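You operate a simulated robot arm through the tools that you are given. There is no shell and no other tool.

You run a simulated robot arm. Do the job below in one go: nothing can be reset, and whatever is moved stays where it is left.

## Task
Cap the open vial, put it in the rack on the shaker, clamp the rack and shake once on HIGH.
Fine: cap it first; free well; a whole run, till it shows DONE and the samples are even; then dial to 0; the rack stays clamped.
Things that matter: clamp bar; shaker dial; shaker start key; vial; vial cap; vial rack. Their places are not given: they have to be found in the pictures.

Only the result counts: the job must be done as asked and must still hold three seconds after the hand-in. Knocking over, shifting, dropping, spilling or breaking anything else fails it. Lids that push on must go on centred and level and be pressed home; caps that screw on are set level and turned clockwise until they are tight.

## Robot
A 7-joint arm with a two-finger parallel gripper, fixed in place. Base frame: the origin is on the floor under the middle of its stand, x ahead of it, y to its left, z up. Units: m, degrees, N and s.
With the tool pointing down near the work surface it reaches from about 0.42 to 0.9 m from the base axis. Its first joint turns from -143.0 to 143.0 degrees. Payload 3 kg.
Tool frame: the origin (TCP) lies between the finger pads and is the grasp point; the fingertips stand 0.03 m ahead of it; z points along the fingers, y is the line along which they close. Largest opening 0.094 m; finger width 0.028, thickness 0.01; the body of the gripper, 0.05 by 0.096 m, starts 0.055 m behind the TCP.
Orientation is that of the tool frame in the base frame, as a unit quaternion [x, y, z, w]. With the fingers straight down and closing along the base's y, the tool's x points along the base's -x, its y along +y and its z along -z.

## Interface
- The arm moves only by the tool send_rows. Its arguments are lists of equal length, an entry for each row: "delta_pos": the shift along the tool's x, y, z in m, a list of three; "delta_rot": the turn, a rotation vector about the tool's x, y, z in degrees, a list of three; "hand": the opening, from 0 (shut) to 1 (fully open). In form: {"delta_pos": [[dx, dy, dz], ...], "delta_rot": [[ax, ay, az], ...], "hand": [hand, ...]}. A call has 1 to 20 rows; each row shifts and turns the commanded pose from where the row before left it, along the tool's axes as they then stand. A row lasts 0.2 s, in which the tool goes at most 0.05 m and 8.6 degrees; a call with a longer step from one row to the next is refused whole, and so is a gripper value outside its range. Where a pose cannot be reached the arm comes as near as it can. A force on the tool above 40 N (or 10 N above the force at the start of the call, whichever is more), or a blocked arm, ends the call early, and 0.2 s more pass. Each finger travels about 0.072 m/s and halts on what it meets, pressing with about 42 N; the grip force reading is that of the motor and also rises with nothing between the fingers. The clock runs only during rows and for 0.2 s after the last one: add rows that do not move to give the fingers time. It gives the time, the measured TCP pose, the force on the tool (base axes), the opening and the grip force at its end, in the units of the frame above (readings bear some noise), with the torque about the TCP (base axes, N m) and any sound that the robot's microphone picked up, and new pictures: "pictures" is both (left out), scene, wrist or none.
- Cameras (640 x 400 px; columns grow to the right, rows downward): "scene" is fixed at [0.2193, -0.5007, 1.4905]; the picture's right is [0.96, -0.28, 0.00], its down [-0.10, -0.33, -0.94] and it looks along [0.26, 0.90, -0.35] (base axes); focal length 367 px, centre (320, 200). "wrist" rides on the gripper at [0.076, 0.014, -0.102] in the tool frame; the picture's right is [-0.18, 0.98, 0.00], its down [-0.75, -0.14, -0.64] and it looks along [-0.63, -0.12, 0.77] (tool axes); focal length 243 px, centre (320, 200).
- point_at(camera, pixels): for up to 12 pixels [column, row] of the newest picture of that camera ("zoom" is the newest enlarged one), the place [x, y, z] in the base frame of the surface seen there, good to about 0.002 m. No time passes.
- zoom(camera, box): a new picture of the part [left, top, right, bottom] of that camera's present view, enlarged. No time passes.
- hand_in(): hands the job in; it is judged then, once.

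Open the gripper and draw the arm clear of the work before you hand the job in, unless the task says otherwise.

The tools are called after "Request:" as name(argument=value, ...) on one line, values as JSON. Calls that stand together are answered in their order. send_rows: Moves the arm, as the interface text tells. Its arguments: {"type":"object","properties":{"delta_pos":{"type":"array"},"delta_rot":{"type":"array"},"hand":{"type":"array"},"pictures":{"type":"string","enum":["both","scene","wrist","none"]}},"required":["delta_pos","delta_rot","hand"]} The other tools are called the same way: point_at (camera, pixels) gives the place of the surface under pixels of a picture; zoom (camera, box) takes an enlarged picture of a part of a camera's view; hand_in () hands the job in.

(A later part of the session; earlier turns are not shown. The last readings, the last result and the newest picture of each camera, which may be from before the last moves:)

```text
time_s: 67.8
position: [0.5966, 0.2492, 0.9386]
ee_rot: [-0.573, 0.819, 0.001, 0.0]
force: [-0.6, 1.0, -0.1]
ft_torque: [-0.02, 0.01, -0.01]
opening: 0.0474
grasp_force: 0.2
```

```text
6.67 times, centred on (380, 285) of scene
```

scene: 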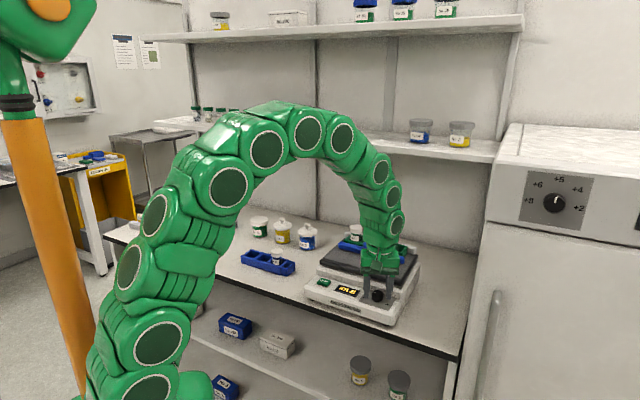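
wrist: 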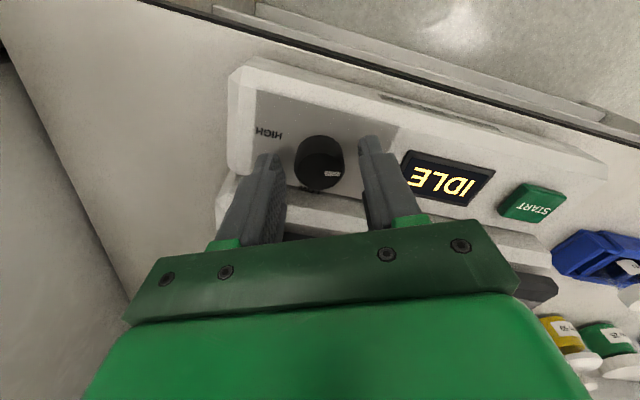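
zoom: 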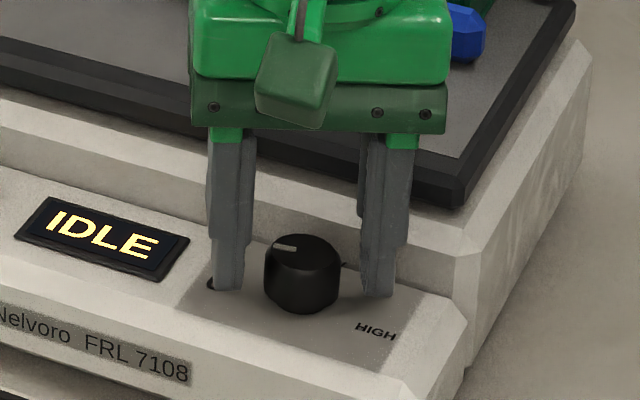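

The dial is centred between the fingers. I close on it and make a first clockwise turn of 30° to check it follows.

Request:
send_rows(delta_pos=[[0, 0, 0], [0, 0, 0], [0, 0, 0], [0, 0, 0], [0, 0, 0], [0, 0, 0], [0, 0, 0], [0, 0, 0]], delta_rot=[[0, 0, 0], [0, 0, 0], [0, 0, 0], [0, 0, 7.5], [0, 0, 7.5], [0, 0, 7.5], [0, 0, 7.5], [0, 0, 0]], hand=[0.3, 0.2, 0.1, 0.1, 0.1, 0.1, 0.1, 0.1])

Request:
zoom(camera="wrist", box=[240, 110, 400, 240])

Request:
zoom(camera="scene", box=[345, 255, 415, 315])

```text
time_s: 69.6
position: [0.5958, 0.2491, 0.9382]
ee_rot: [-0.341, 0.94, 0.002, 0.0]
force: [13.4, 11.5, -16.5]
ft_torque: [0.21, -0.71, 0.04]
opening: 0.0294
grasp_force: 45.6
```

scene: 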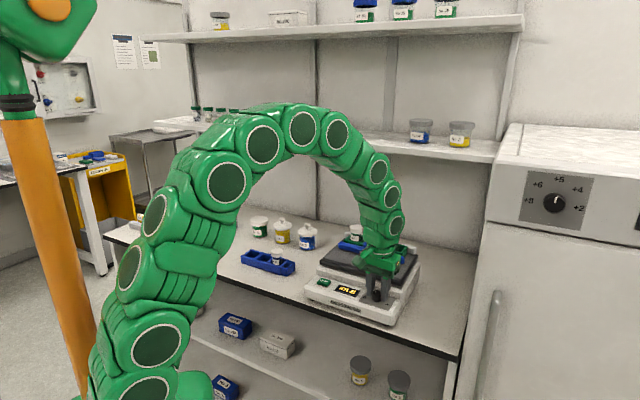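
wrist: 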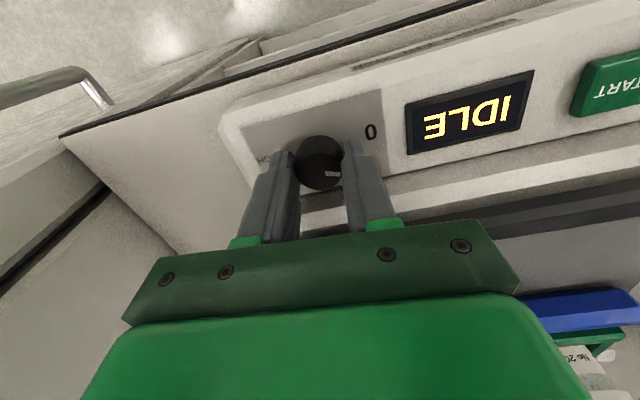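

```text
3.08 times, centred on (320, 175) of wrist
```

zoom: 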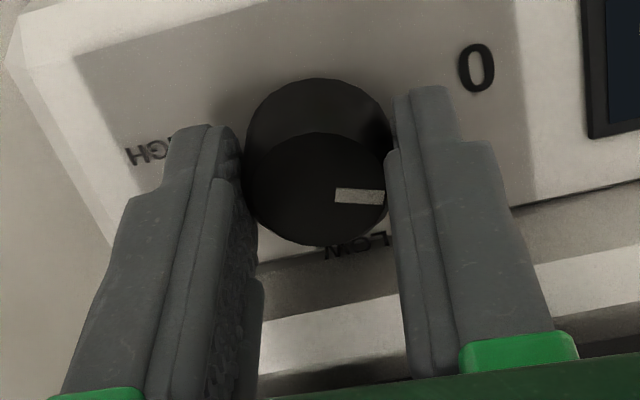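

```text
6.67 times, centred on (380, 285) of scene
```

zoom: 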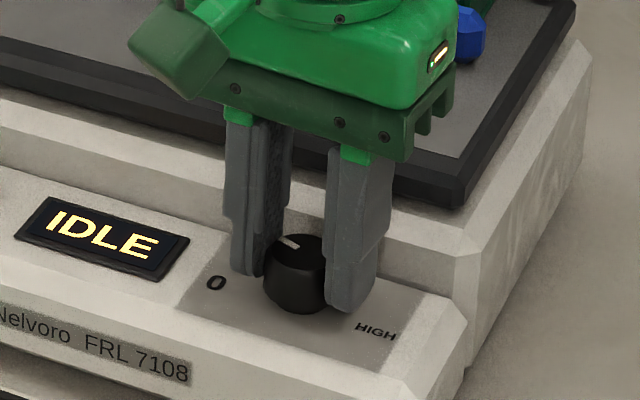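

The mark turned along with the hand (dial follows). I continue clockwise by about 68° with a tiny position easing.

Request:
send_rows(delta_pos=[[-0.0006, 0, 0.0004], [0, 0, 0], [0, 0, 0], [0, 0, 0], [0, 0, 0], [0, 0, 0], [0, 0, 0], [0, 0, 0], [0, 0, 0], [0, 0, 0]], delta_rot=[[0, 0, 7.5], [0, 0, 7.5], [0, 0, 7.5], [0, 0, 7.5], [0, 0, 7.5], [0, 0, 7.5], [0, 0, 7.5], [0, 0, 7.5], [0, 0, 7.5], [0, 0, 0]], hand=[0.1, 0.1, 0.1, 0.1, 0.1, 0.1, 0.1, 0.1, 0.1, 0.1])

Request:
zoom(camera="wrist", box=[240, 110, 400, 240])

Request:
zoom(camera="scene", box=[345, 255, 415, 315])

```text
time_s: 71.8
position: [0.5956, 0.248, 0.9387]
ee_rot: [0.238, 0.971, 0.0, -0.001]
force: [-15.6, -14.0, 11.8]
ft_torque: [-0.33, -0.07, 0.02]
opening: 0.0297
grasp_force: 45.0
```

scene: 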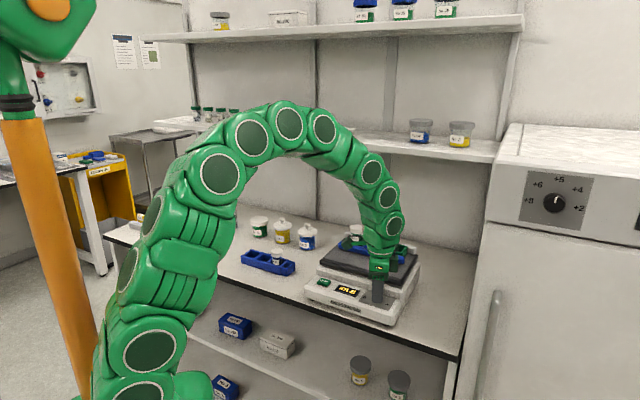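
wrist: 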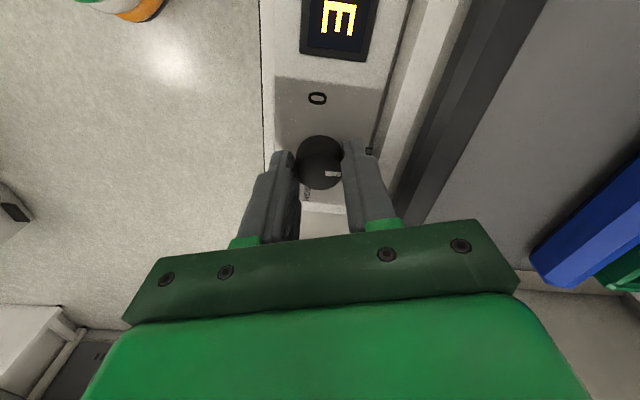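

```text
3.08 times, centred on (320, 175) of wrist
```

zoom: 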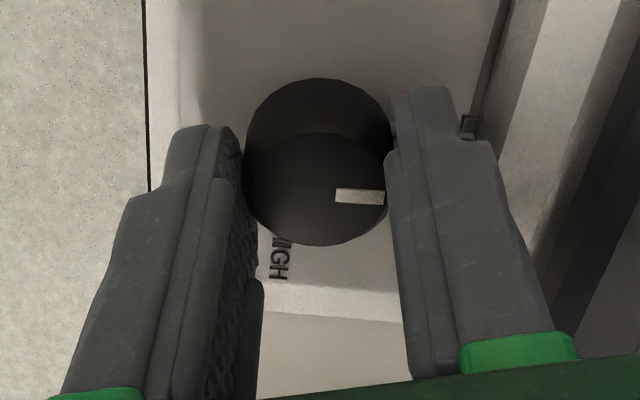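

```text
6.67 times, centred on (380, 285) of scene
```

zoom: 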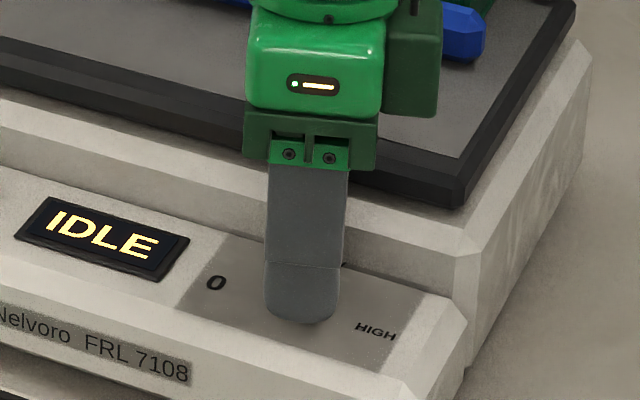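

The dial now points to LOW (turned 97°). I open slightly, lift, turn the hand back and come down for a second grip.

Request:
send_rows(delta_pos=[[0, 0, 0], [0, 0, 0], [0, 0, -0.02], [0, 0, -0.02], [0, 0, 0], [0, 0, 0], [0, 0, 0], [0, 0, 0], [0, 0, 0], [0, 0, 0], [0, 0, 0], [0, 0, 0], [0, 0, 0], [0, 0, 0], [0, 0, 0], [0, 0, 0], [0, 0, 0], [0, 0, 0]], delta_rot=[[0, 0, 0], [0, 0, 0], [0, 0, 0], [0, 0, 0], [0, 0, -7.5], [0, 0, -7.5], [0, 0, -7.5], [0, 0, -7.5], [0, 0, -7.5], [0, 0, -7.5], [0, 0, -7.5], [0, 0, -7.5], [0, 0, -7.5], [0, 0, -7.5], [0, 0, -7.5], [0, 0, -7.5], [0, 0, -7.5], [0, 0, 0]], hand=[0.41, 0.41, 0.41, 0.41, 0.5, 0.5, 0.5, 0.5, 0.5, 0.5, 0.5, 0.5, 0.5, 0.5, 0.5, 0.5, 0.5, 0.5])

Request:
zoom(camera="wrist", box=[240, 80, 400, 210])

Request:
zoom(camera="scene", box=[345, 255, 415, 315])

```text
time_s: 75.6
position: [0.596, 0.249, 0.979]
ee_rot: [-0.575, 0.818, 0.0, 0.0]
force: [0.5, 0.3, -0.1]
ft_torque: [0.01, -0.03, 0.01]
opening: 0.0473
grasp_force: 0.0
```

scene: 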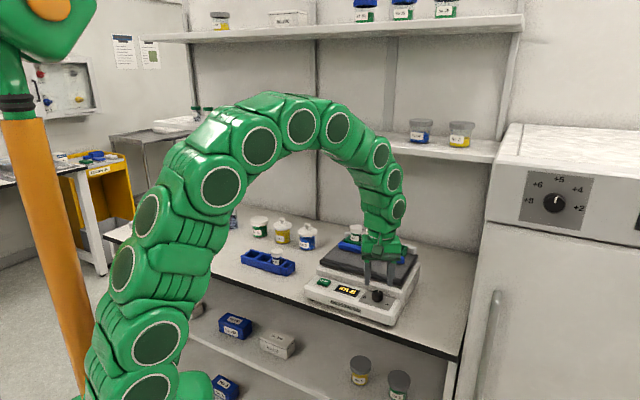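
wrist: 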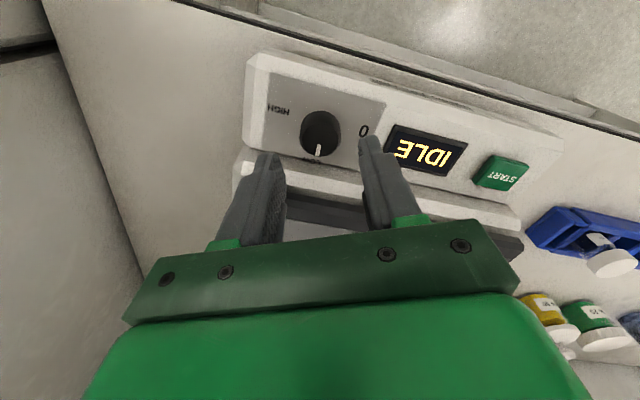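

```text
3.08 times, centred on (320, 145) of wrist
```

zoom: 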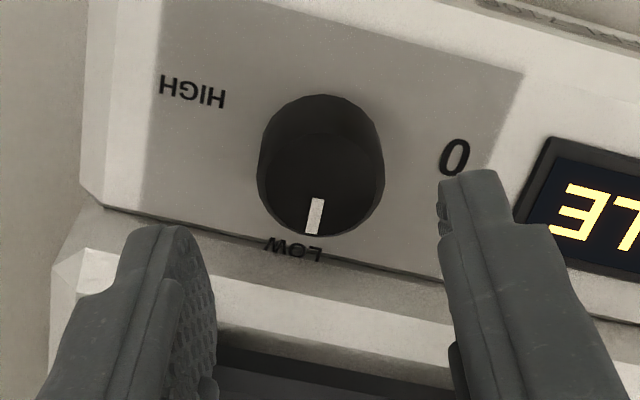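

```text
6.67 times, centred on (380, 285) of scene
```

zoom: 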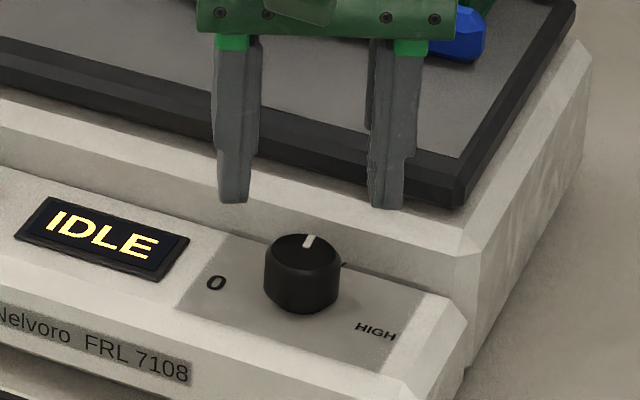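

The mark now points at LOW and stays. By these pictures the stops are about 100° apart, so I lower, grip again and turn about 102° more clockwise to HIGH.

Request:
send_rows(delta_pos=[[0.0005, 0.0002, 0.02], [0, 0, 0.015], [0, 0, 0.0055], [0, 0, 0], [0, 0, 0], [0, 0, 0]], delta_rot=[[0, 0, 0], [0, 0, 0], [0, 0, 0], [0, 0, 0], [0, 0, 0], [0, 0, 0]], hand=[0.5, 0.5, 0.5, 0.3, 0.1, 0.1], pictures="none")

```text
time_s: 77.0
position: [0.5953, 0.2476, 0.9381]
ee_rot: [-0.573, 0.819, 0.0, 0.001]
force: [8.8, 1.9, -7.9]
ft_torque: [0.62, -0.42, -0.05]
opening: 0.0289
grasp_force: 44.4
```

The dial is gripped (28.9 mm). Now I turn 102° clockwise.

Request:
send_rows(delta_pos=[[0, 0, 0], [0, 0, 0], [0, 0, 0], [0, 0, 0], [0, 0, 0], [0, 0, 0], [0, 0, 0], [0, 0, 0], [0, 0, 0], [0, 0, 0], [0, 0, 0], [0, 0, 0], [0, 0, 0], [0, 0, 0]], delta_rot=[[0, 0, 7.85], [0, 0, 7.85], [0, 0, 7.85], [0, 0, 7.85], [0, 0, 7.85], [0, 0, 7.85], [0, 0, 7.85], [0, 0, 7.85], [0, 0, 7.85], [0, 0, 7.85], [0, 0, 7.85], [0, 0, 7.85], [0, 0, 7.85], [0, 0, 0]], hand=[0.1, 0.1, 0.1, 0.1, 0.1, 0.1, 0.1, 0.1, 0.1, 0.1, 0.1, 0.1, 0.1, 0.1])

Request:
zoom(camera="wrist", box=[240, 80, 400, 210])

Request:
zoom(camera="scene", box=[345, 255, 415, 315])

```text
time_s: 80.0
position: [0.5958, 0.2491, 0.9384]
ee_rot: [0.277, 0.961, 0.001, -0.001]
force: [-20.8, 21.4, -9.8]
ft_torque: [0.32, 0.62, 0.15]
opening: 0.0293
grasp_force: 45.0
```

scene: 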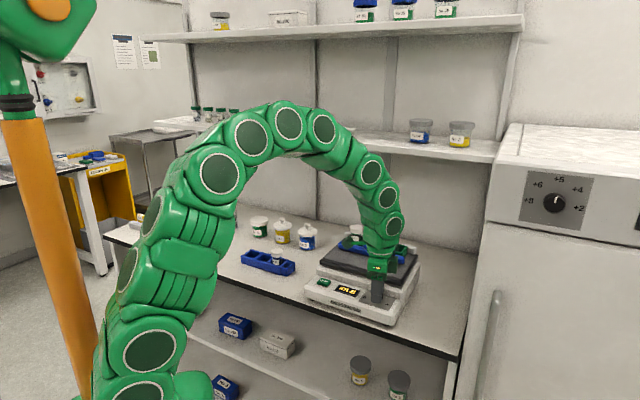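
wrist: 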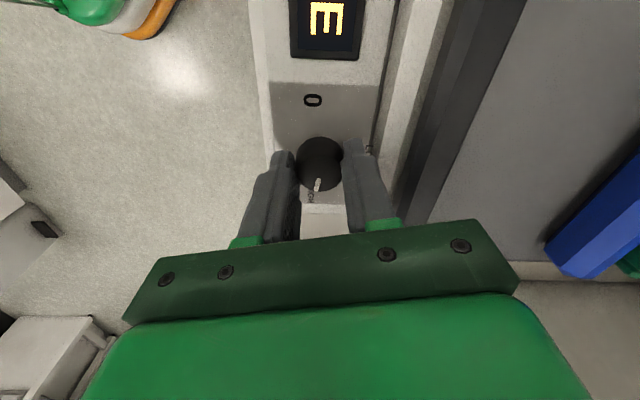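

```text
3.08 times, centred on (320, 145) of wrist
```

zoom: 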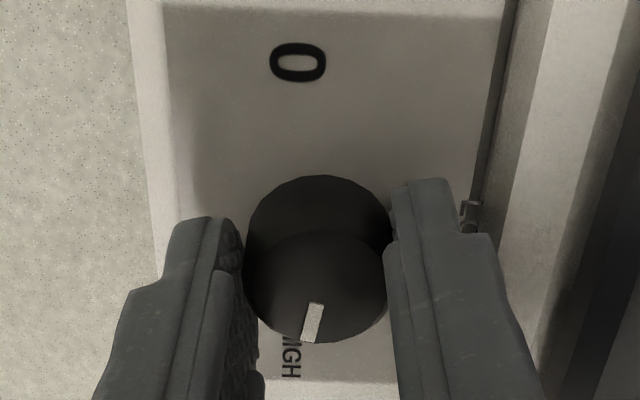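

```text
6.67 times, centred on (380, 285) of scene
```

zoom: 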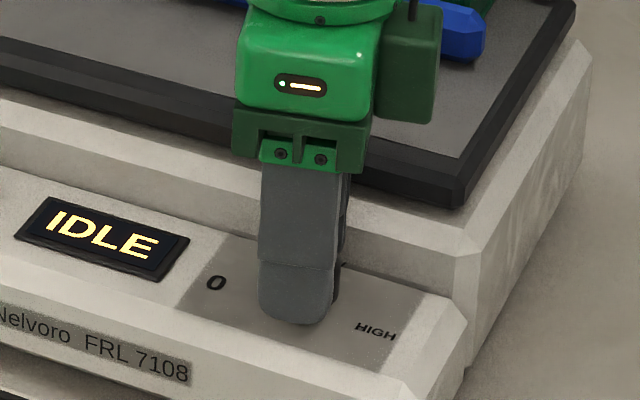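

The mark now points at about HIGH. I release, lift straight up and check its direction from a clear view.

Request:
send_rows(delta_pos=[[0, 0, 0], [0, 0, 0], [0, 0, -0.02], [0, 0, -0.03], [0, 0, -0.03], [0, 0, 0]], delta_rot=[[0, 0, 0], [0, 0, 0], [0, 0, 0], [0, 0, 0], [0, 0, 0], [0, 0, 0]], hand=[0.41, 0.41, 0.41, 0.41, 0.41, 0.41])

Request:
zoom(camera="wrist", box=[240, 50, 400, 180])

Request:
zoom(camera="scene", box=[355, 275, 405, 315])

```text
time_s: 81.4
position: [0.5958, 0.2496, 1.0179]
ee_rot: [0.276, 0.961, 0.0, -0.001]
force: [0.1, 0.3, -1.1]
ft_torque: [-0.02, 0.03, 0.02]
opening: 0.0385
grasp_force: 0.0
```

scene: 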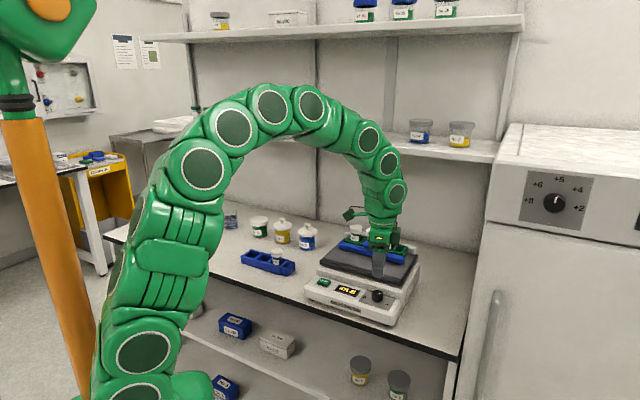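
wrist: 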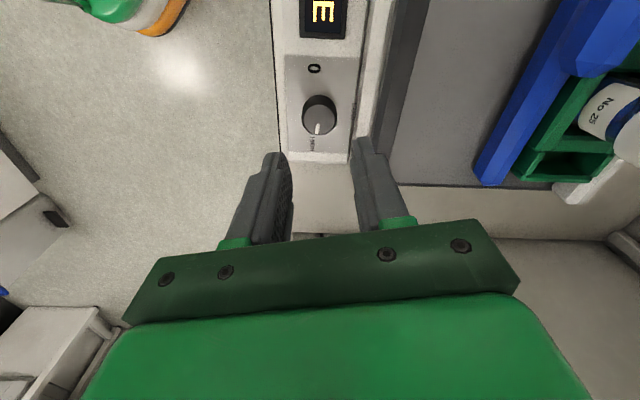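

```text
3.08 times, centred on (320, 115) of wrist
```

zoom: 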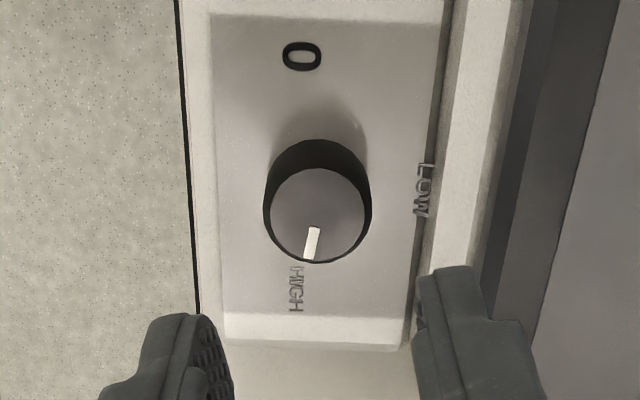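

```text
10.00 times, centred on (380, 295) of scene
```

zoom: 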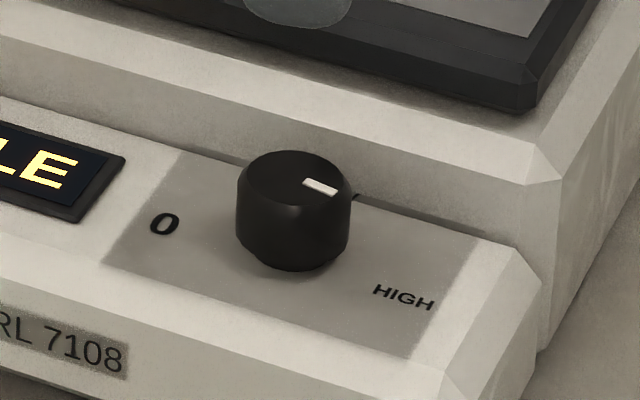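

The mark points at HIGH from both cameras. I turn the tool back, close the fingers and move over the START key near (0.482, 0.362).

Request:
send_rows(delta_pos=[[0, 0, 0], [0, 0, 0], [0, 0, 0], [0, 0, 0], [0, 0, 0], [0, 0, 0], [0, 0, 0], [0, 0, 0], [0, 0, 0], [0, 0, 0], [0, 0.04, 0], [0, 0.04, 0], [0, 0.04, 0], [0, 0.04, 0], [0, 0, 0]], delta_rot=[[0, 0, -7.7], [0, 0, -7.7], [0, 0, -7.7], [0, 0, -7.7], [0, 0, -7.7], [0, 0, -7.7], [0, 0, -7.7], [0, 0, -7.7], [0, 0, -7.7], [0, 0, -7.7], [0, 0, 0], [0, 0, 0], [0, 0, 0], [0, 0, 0], [0, 0, 0]], hand=[0.3, 0.2, 0.1, 0, 0, 0, 0, 0, 0, 0, 0, 0, 0, 0, 0])

Request:
zoom(camera="wrist", box=[240, 50, 400, 180])

Request:
zoom(camera="scene", box=[300, 255, 400, 325])

```text
time_s: 84.6
position: [0.4821, 0.3621, 1.0172]
ee_rot: [-0.382, 0.924, 0.0, 0.0]
force: [1.1, -0.3, -0.3]
ft_torque: [-0.01, 0.05, -0.04]
opening: 0.0001
grasp_force: 32.3
```

scene: 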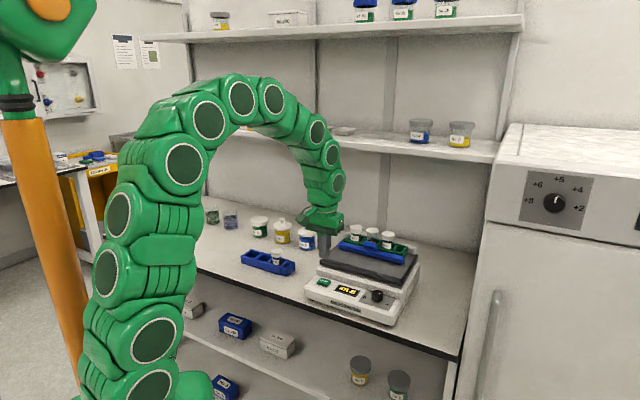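
wrist: 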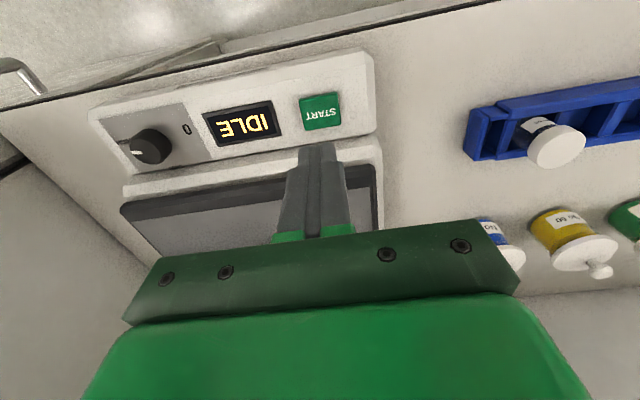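

```text
3.08 times, centred on (320, 115) of wrist
```

zoom: 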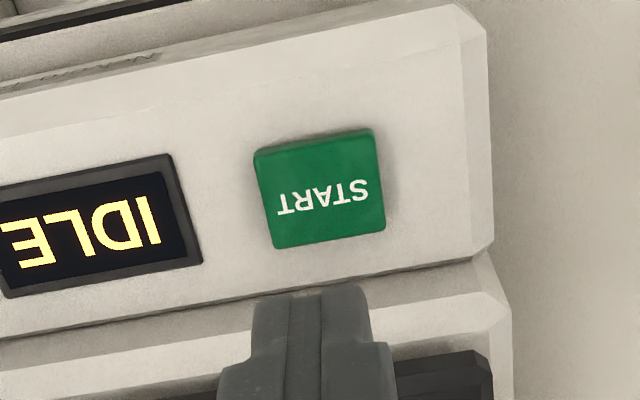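

```text
5.71 times, centred on (350, 290) of scene
```

zoom: 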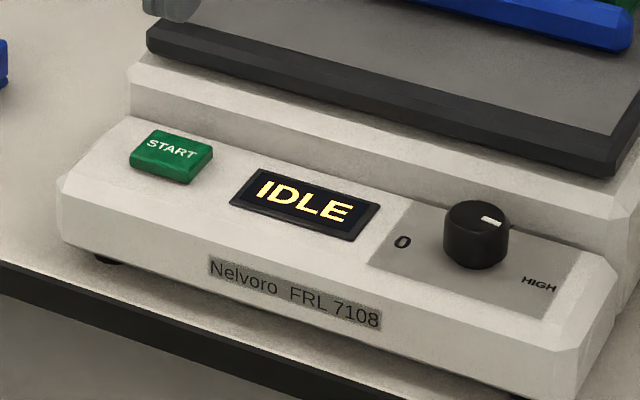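

The key (35 mm wide) is centred on the tool axis, 3.6 mm nearer. I shift over it and lower to just above it.

Request:
send_rows(delta_pos=[[0.0036, 0, 0.03], [0, 0, 0.03], [0, 0, 0.009], [0, 0, 0]], delta_rot=[[0, 0, 0], [0, 0, 0], [0, 0, 0], [0, 0, 0]], hand=[0, 0, 0, 0])

Request:
zoom(camera="scene", box=[300, 255, 400, 325])

```text
time_s: 85.6
position: [0.4789, 0.3605, 0.9498]
ee_rot: [-0.382, 0.924, 0.001, -0.001]
force: [-0.9, -0.1, -0.4]
ft_torque: [-0.02, 0.0, 0.02]
opening: 0.0002
grasp_force: 33.2
```

scene: 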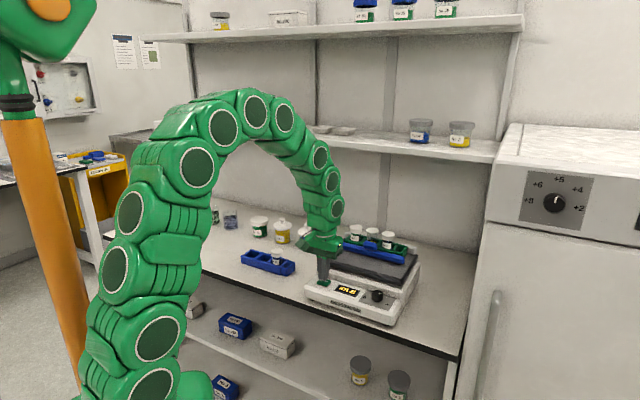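
wrist: 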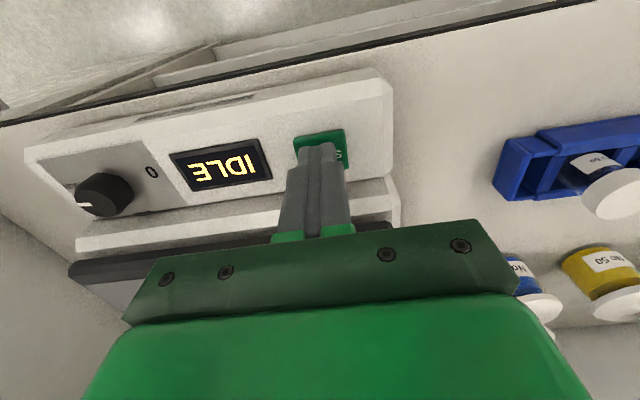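

```text
5.71 times, centred on (350, 290) of scene
```

zoom: 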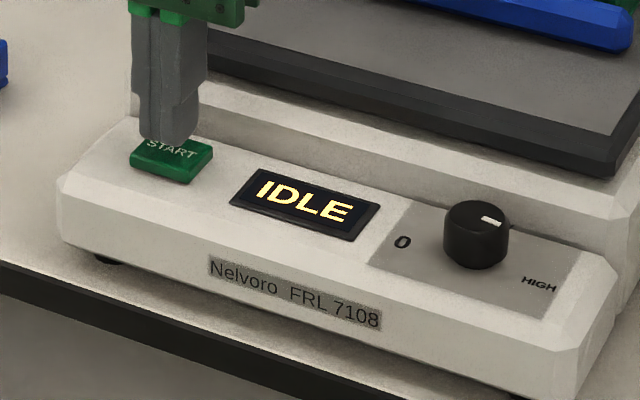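

The closed fingertips hover over the START key. I press down in 1 mm steps with the force stop guarding.

Request:
send_rows(delta_pos=[[0, 0, 0.003], [0, 0, 0.002], [0, 0, 0.001], [0, 0, 0.001], [0, 0, 0.001]], delta_rot=[[0, 0, 0], [0, 0, 0], [0, 0, 0], [0, 0, 0], [0, 0, 0]], hand=[0, 0, 0, 0, 0])

Request:
zoom(camera="scene", box=[300, 255, 400, 325])

```text
time_s: 86.8
position: [0.4793, 0.3588, 0.9422]
ee_rot: [-0.383, 0.924, 0.0, 0.001]
force: [-0.5, -1.1, -0.2]
ft_torque: [0.03, 0.0, -0.04]
opening: 0.0
grasp_force: 32.6
```

scene: 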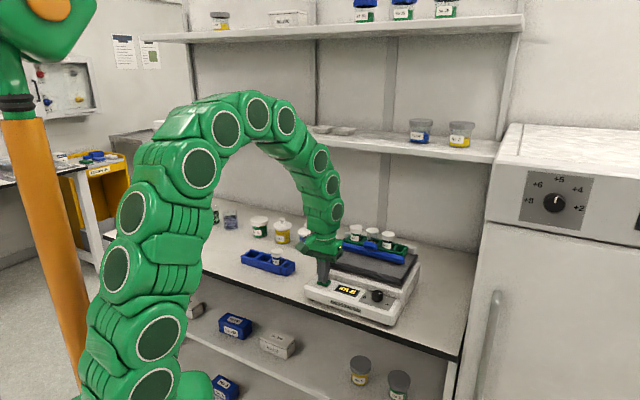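
wrist: 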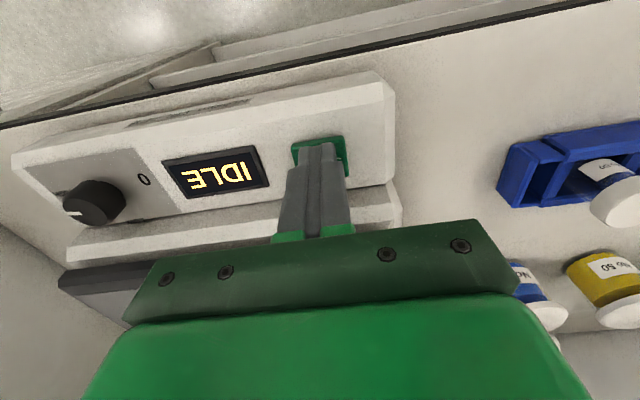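

```text
5.71 times, centred on (350, 290) of scene
```

zoom: 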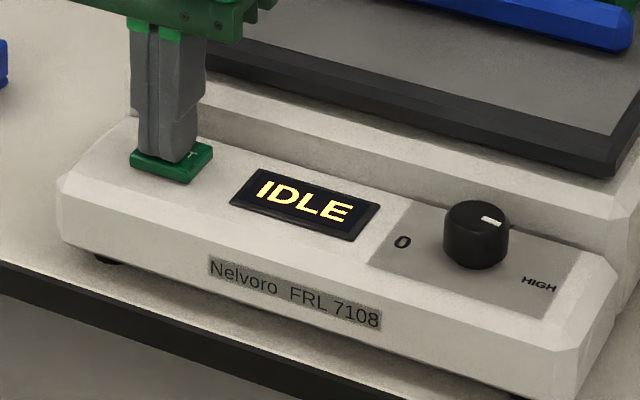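

At TCP z 0.942 the tips just reach the key, with no force yet and IDLE still shown. I press on in 1 mm steps.

Request:
send_rows(delta_pos=[[0, 0, 0.001], [0, 0, 0.001], [0, 0, 0.001]], delta_rot=[[0, 0, 0], [0, 0, 0], [0, 0, 0]], hand=[0, 0, 0])

Request:
zoom(camera="scene", box=[300, 255, 400, 325])

```text
time_s: 87.6
position: [0.4812, 0.3586, 0.9388]
ee_rot: [-0.382, 0.924, 0.001, 0.001]
force: [1.4, -0.2, 1.5]
ft_torque: [0.01, -0.02, -0.03]
opening: 0.0
grasp_force: 33.0
heard: click
```

scene: 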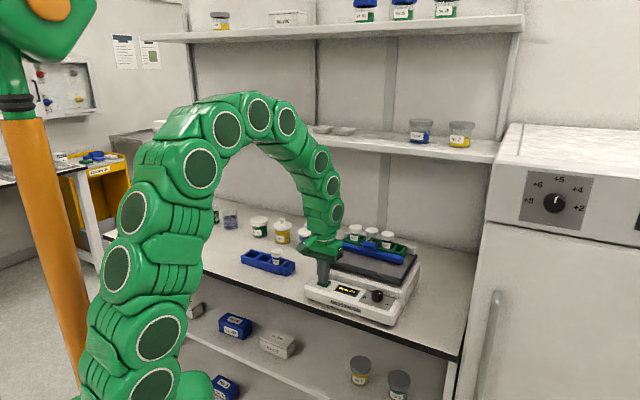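
wrist: 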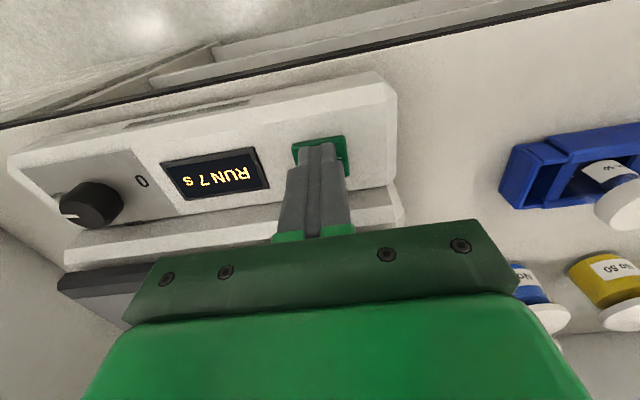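

```text
5.71 times, centred on (350, 290) of scene
```

zoom: 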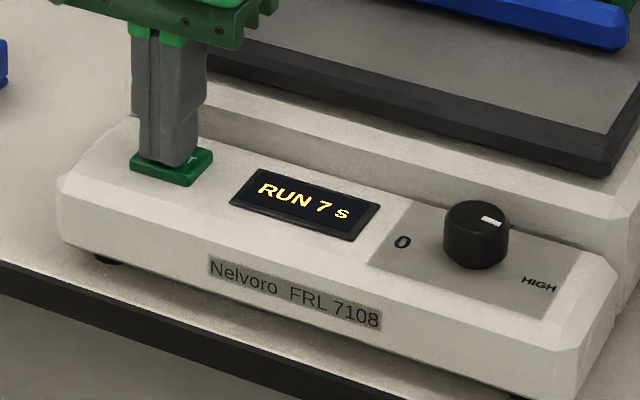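

A click, and the display shows RUN 7 s. I lift off the key and wait for the run to end.

Request:
send_rows(delta_pos=[[0, 0, -0.02], [0, 0, -0.04], [0, 0, -0.02], [0, 0, 0], [0, 0, 0], [0, 0, 0], [0, 0, 0], [0, 0, 0], [0, 0, 0], [0, 0, 0]], delta_rot=[[0, 0, 0], [0, 0, 0], [0, 0, 0], [0, 0, 0], [0, 0, 0], [0, 0, 0], [0, 0, 0], [0, 0, 0], [0, 0, 0], [0, 0, 0]], hand=[0, 0, 0, 0, 0, 0, 0, 0, 0, 0])

Request:
zoom(camera="scene", box=[300, 215, 430, 325])

```text
time_s: 89.8
position: [0.478, 0.3593, 1.0204]
ee_rot: [-0.383, 0.924, -0.001, -0.001]
force: [-0.1, -0.1, 0.2]
ft_torque: [0.02, 0.02, 0.0]
opening: 0.0
grasp_force: 33.0
```

scene: 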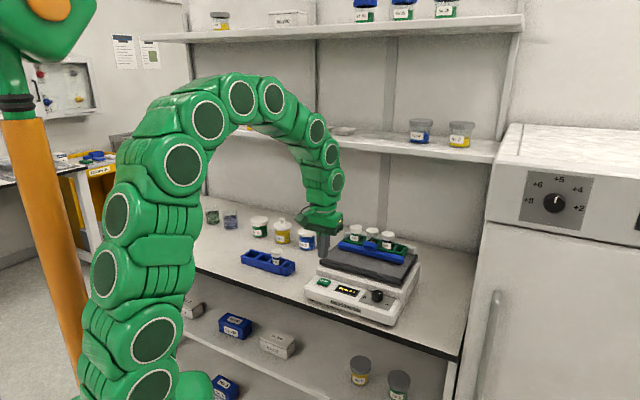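
wrist: 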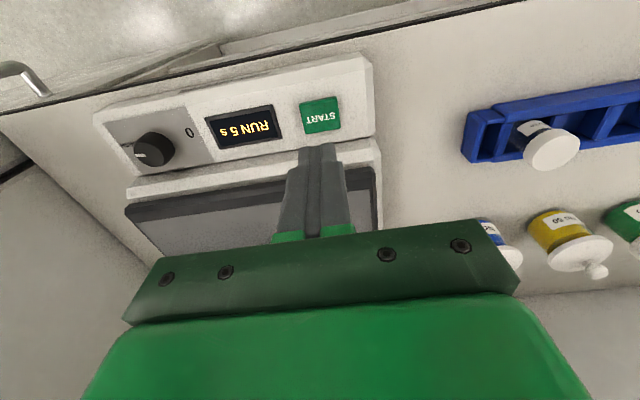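

```text
3.64 times, centred on (365, 270) of scene
```

zoom: 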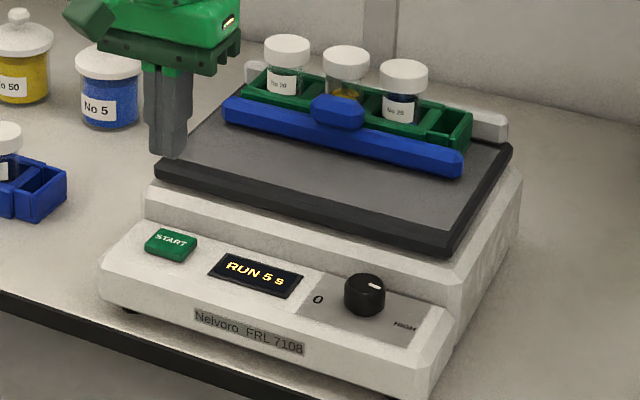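

The display counts down (RUN 5 s) while the plate shakes. I wait about 3 s and look again.

Request:
send_rows(delta_pos=[[0, 0, 0], [0, 0, 0], [0, 0, 0], [0, 0, 0], [0, 0, 0], [0, 0, 0], [0, 0, 0], [0, 0, 0], [0, 0, 0], [0, 0, 0], [0, 0, 0], [0, 0, 0], [0, 0, 0], [0, 0, 0], [0, 0, 0]], delta_rot=[[0, 0, 0], [0, 0, 0], [0, 0, 0], [0, 0, 0], [0, 0, 0], [0, 0, 0], [0, 0, 0], [0, 0, 0], [0, 0, 0], [0, 0, 0], [0, 0, 0], [0, 0, 0], [0, 0, 0], [0, 0, 0], [0, 0, 0]], hand=[0, 0, 0, 0, 0, 0, 0, 0, 0, 0, 0, 0, 0, 0, 0], pictures="scene")

Request:
zoom(camera="scene", box=[300, 215, 430, 325])

```text
time_s: 93.0
position: [0.4785, 0.3596, 1.019]
ee_rot: [-0.383, 0.924, 0.0, 0.0]
force: [-0.3, 0.5, 0.9]
ft_torque: [-0.01, 0.0, -0.02]
opening: 0.0
grasp_force: 32.7
```

scene: 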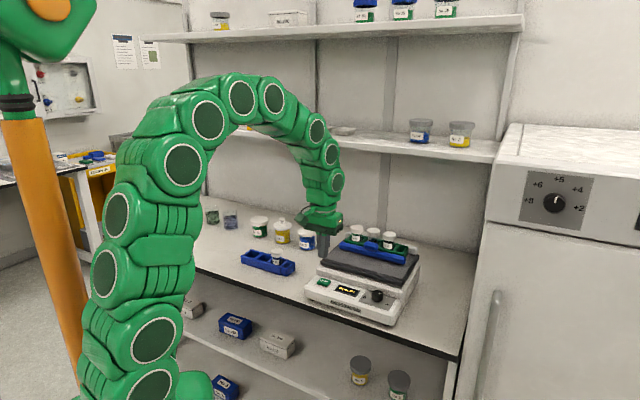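

```text
3.64 times, centred on (365, 270) of scene
```

zoom: 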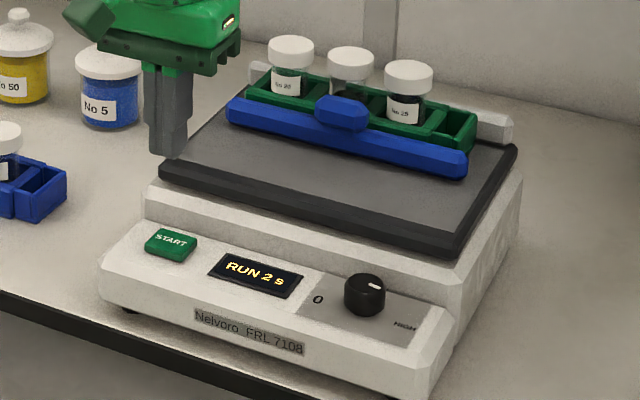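

It shows RUN 2 s and everything stays in place. I wait another 3 s.

Request:
send_rows(delta_pos=[[0, 0, 0], [0, 0, 0], [0, 0, 0], [0, 0, 0], [0, 0, 0], [0, 0, 0], [0, 0, 0], [0, 0, 0], [0, 0, 0], [0, 0, 0], [0, 0, 0], [0, 0, 0], [0, 0, 0], [0, 0, 0], [0, 0, 0]], delta_rot=[[0, 0, 0], [0, 0, 0], [0, 0, 0], [0, 0, 0], [0, 0, 0], [0, 0, 0], [0, 0, 0], [0, 0, 0], [0, 0, 0], [0, 0, 0], [0, 0, 0], [0, 0, 0], [0, 0, 0], [0, 0, 0], [0, 0, 0]], hand=[0, 0, 0, 0, 0, 0, 0, 0, 0, 0, 0, 0, 0, 0, 0], pictures="scene")

Request:
zoom(camera="scene", box=[300, 215, 430, 325])

Request:
zoom(camera="scene", box=[335, 220, 415, 265])

```text
time_s: 96.2
position: [0.4793, 0.3598, 1.0198]
ee_rot: [-0.383, 0.924, 0.0, 0.0]
force: [0.1, 0.1, 0.3]
ft_torque: [-0.01, 0.06, 0.01]
opening: 0.0
grasp_force: 33.0
```

scene: 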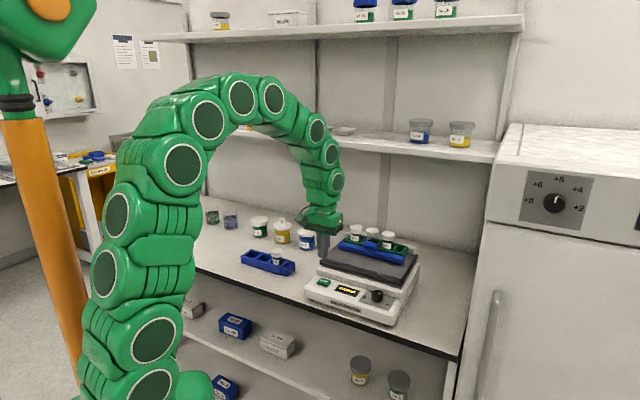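

```text
3.64 times, centred on (365, 270) of scene
```

zoom: 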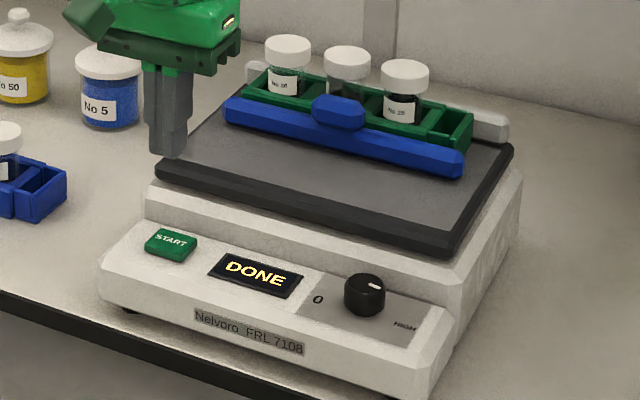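

```text
8.00 times, centred on (375, 242) of scene
```

zoom: 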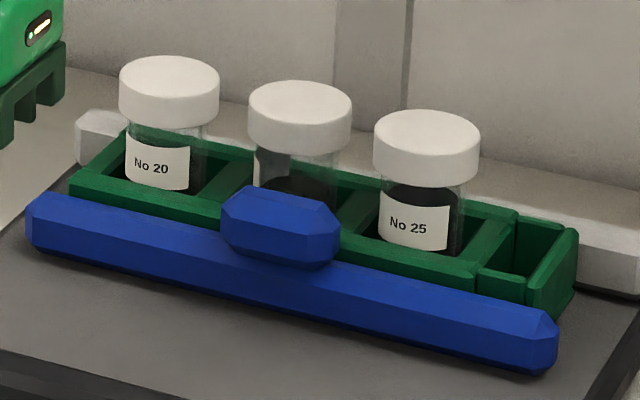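

DONE is shown and the rack is still clamped. Now the dial must go back to 0: I return above the dial with the fingers slightly open and turn the tool to the starting yaw for a counter-clockwise turn.

Request:
send_rows(delta_pos=[[-0.0036, -0.04, 0], [0, -0.04, 0], [0, -0.04, 0], [0, -0.0395, 0], [0, 0, 0], [0, 0, 0], [0, 0, 0], [0, 0, 0], [0, 0, 0], [0, 0, 0], [0, 0, 0], [0, 0, 0], [0, 0, 0], [0, 0, 0], [0, 0, 0]], delta_rot=[[0, 0, 0], [0, 0, 0], [0, 0, 0], [0, 0, 0], [0, 0, 7.5], [0, 0, 7.5], [0, 0, 7.5], [0, 0, 7.5], [0, 0, 7.5], [0, 0, 7.5], [0, 0, 7.5], [0, 0, 7.5], [0, 0, 7.5], [0, 0, 7.5], [0, 0, 0]], hand=[0.2, 0.3, 0.41, 0.41, 0.41, 0.41, 0.41, 0.41, 0.41, 0.41, 0.41, 0.41, 0.41, 0.41, 0.41])

Request:
zoom(camera="wrist", box=[240, 50, 400, 180])

Request:
zoom(camera="wrist", box=[470, 0, 640, 210])

```text
time_s: 99.4
position: [0.5952, 0.2475, 1.0188]
ee_rot: [0.26, 0.966, 0.0, 0.0]
force: [0.8, -0.2, 0.4]
ft_torque: [-0.03, -0.01, -0.01]
opening: 0.0384
grasp_force: 0.1
```

scene: 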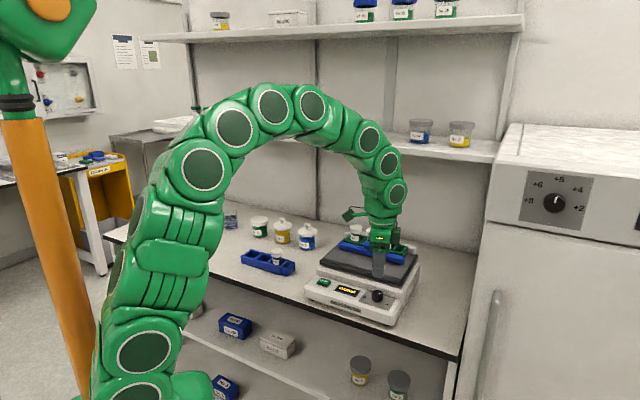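
wrist: 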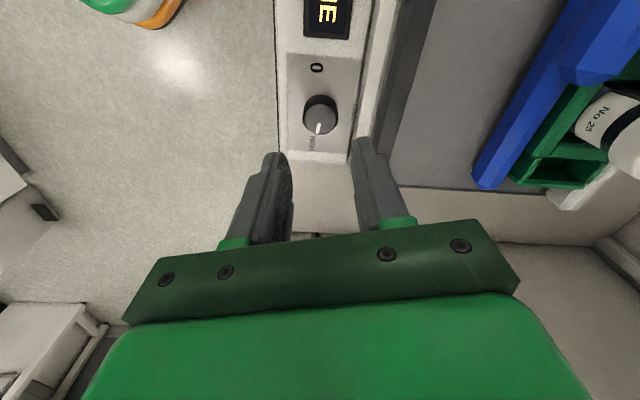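

```text
3.08 times, centred on (320, 115) of wrist
```

zoom: 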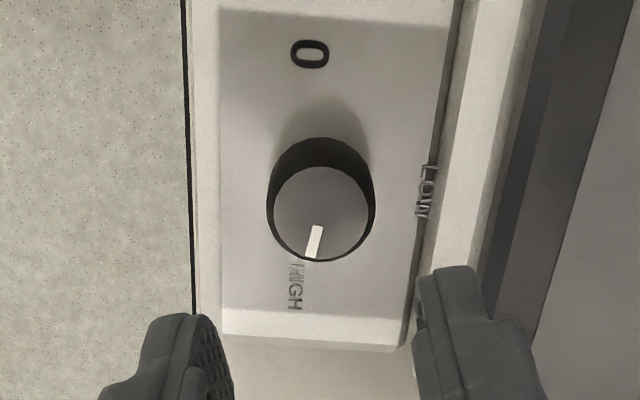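

```text
1.90 times, centred on (555, 105) of wrist
```

zoom: 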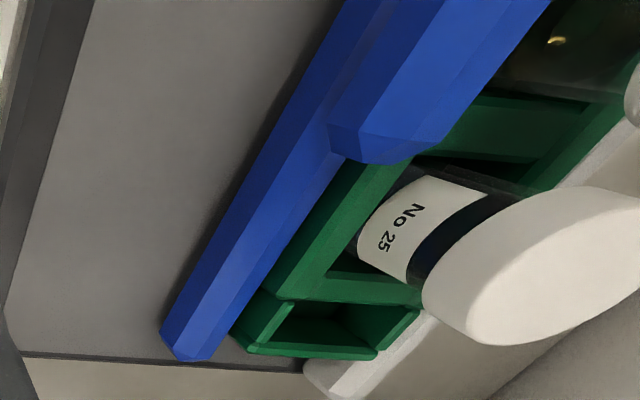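

The mark is at HIGH and the dial is about 1.1 mm to the right of the tool axis. I correct that, descend around the dial and grip.

Request:
send_rows(delta_pos=[[0, 0.0011, 0.03], [0, 0, 0.03], [0, 0, 0.015], [0, 0, 0.0055], [0, 0, 0], [0, 0, 0], [0, 0, 0]], delta_rot=[[0, 0, 0], [0, 0, 0], [0, 0, 0], [0, 0, 0], [0, 0, 0], [0, 0, 0], [0, 0, 0]], hand=[0.41, 0.41, 0.41, 0.41, 0.3, 0.1, 0.1])

Request:
zoom(camera="wrist", box=[240, 110, 400, 240])

```text
time_s: 101.0
position: [0.5948, 0.2494, 0.9375]
ee_rot: [0.26, 0.966, -0.001, -0.001]
force: [-9.1, -17.3, -3.2]
ft_torque: [-0.21, 0.24, -0.04]
opening: 0.0292
grasp_force: 45.5
```

scene: 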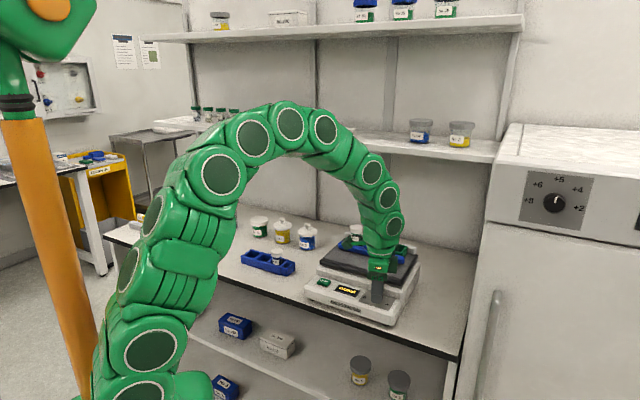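
wrist: 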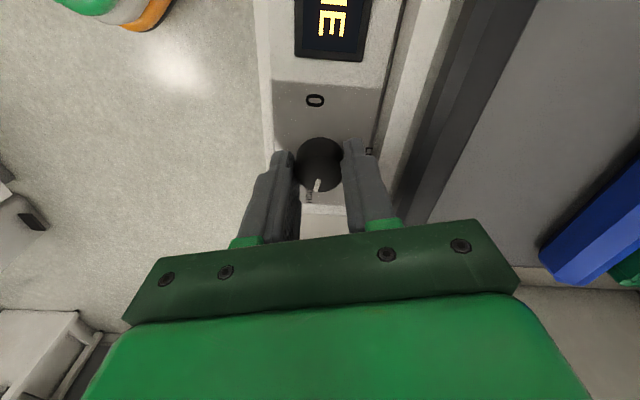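

```text
3.08 times, centred on (320, 175) of wrist
```

zoom: 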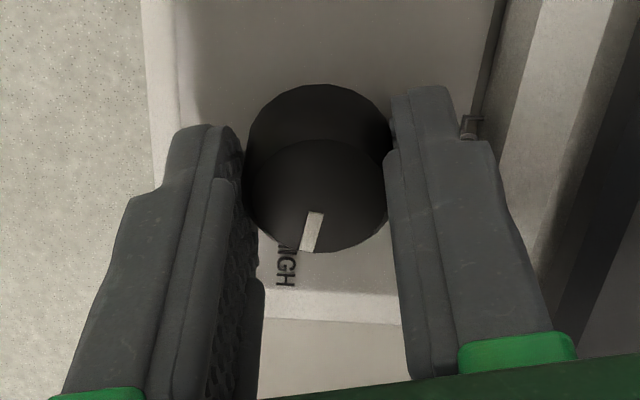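

Gripped. I turn 100° counter-clockwise toward LOW.

Request:
send_rows(delta_pos=[[0, -0.0004, 0], [0, 0, 0], [0, 0, 0], [0, 0, 0], [0, 0, 0], [0, 0, 0], [0, 0, 0], [0, 0, 0], [0, 0, 0], [0, 0, 0], [0, 0, 0], [0, 0, 0], [0, 0, 0], [0, 0, 0]], delta_rot=[[0, 0, -7.7], [0, 0, -7.7], [0, 0, -7.7], [0, 0, -7.7], [0, 0, -7.7], [0, 0, -7.7], [0, 0, -7.7], [0, 0, -7.7], [0, 0, -7.7], [0, 0, -7.7], [0, 0, -7.7], [0, 0, -7.7], [0, 0, -7.7], [0, 0, 0]], hand=[0.1, 0.1, 0.1, 0.1, 0.1, 0.1, 0.1, 0.1, 0.1, 0.1, 0.1, 0.1, 0.1, 0.1])

Request:
zoom(camera="wrist", box=[240, 110, 400, 240])

```text
time_s: 102.7
position: [0.5945, 0.2486, 0.9375]
ee_rot: [-0.201, 0.98, -0.001, 0.0]
force: [-8.7, -7.6, 10.5]
ft_torque: [-0.25, -0.1, 0.0]
opening: 0.0291
grasp_force: 44.7
stopped in row 8: the force on the tool passed its limit at 41 N (the readings are from after the stop); the commanded pose is now the measured one
```

scene: 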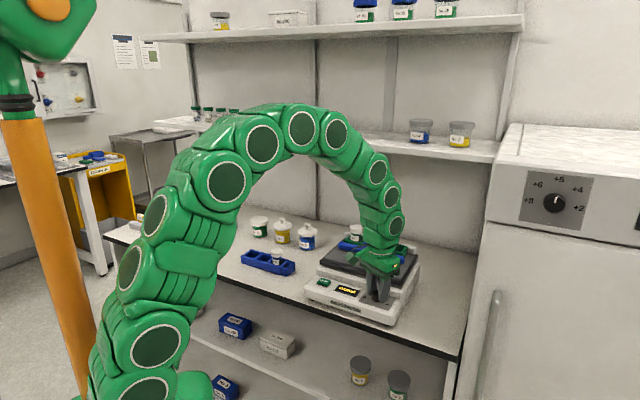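
wrist: 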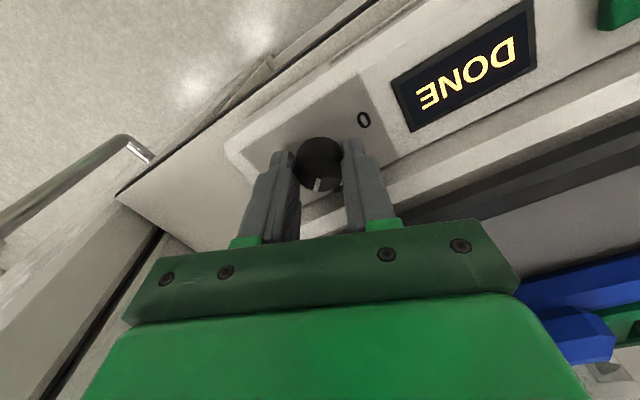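

```text
3.08 times, centred on (320, 175) of wrist
```

zoom: 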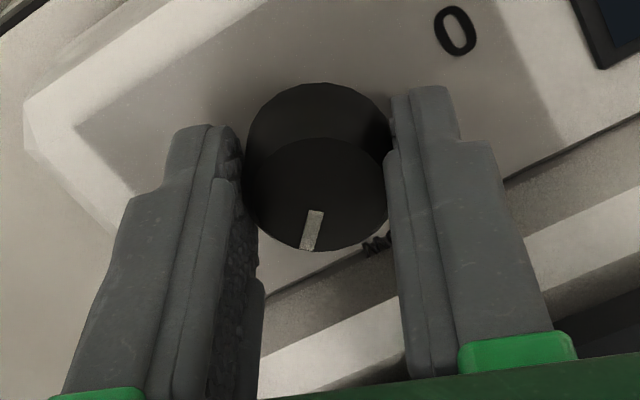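

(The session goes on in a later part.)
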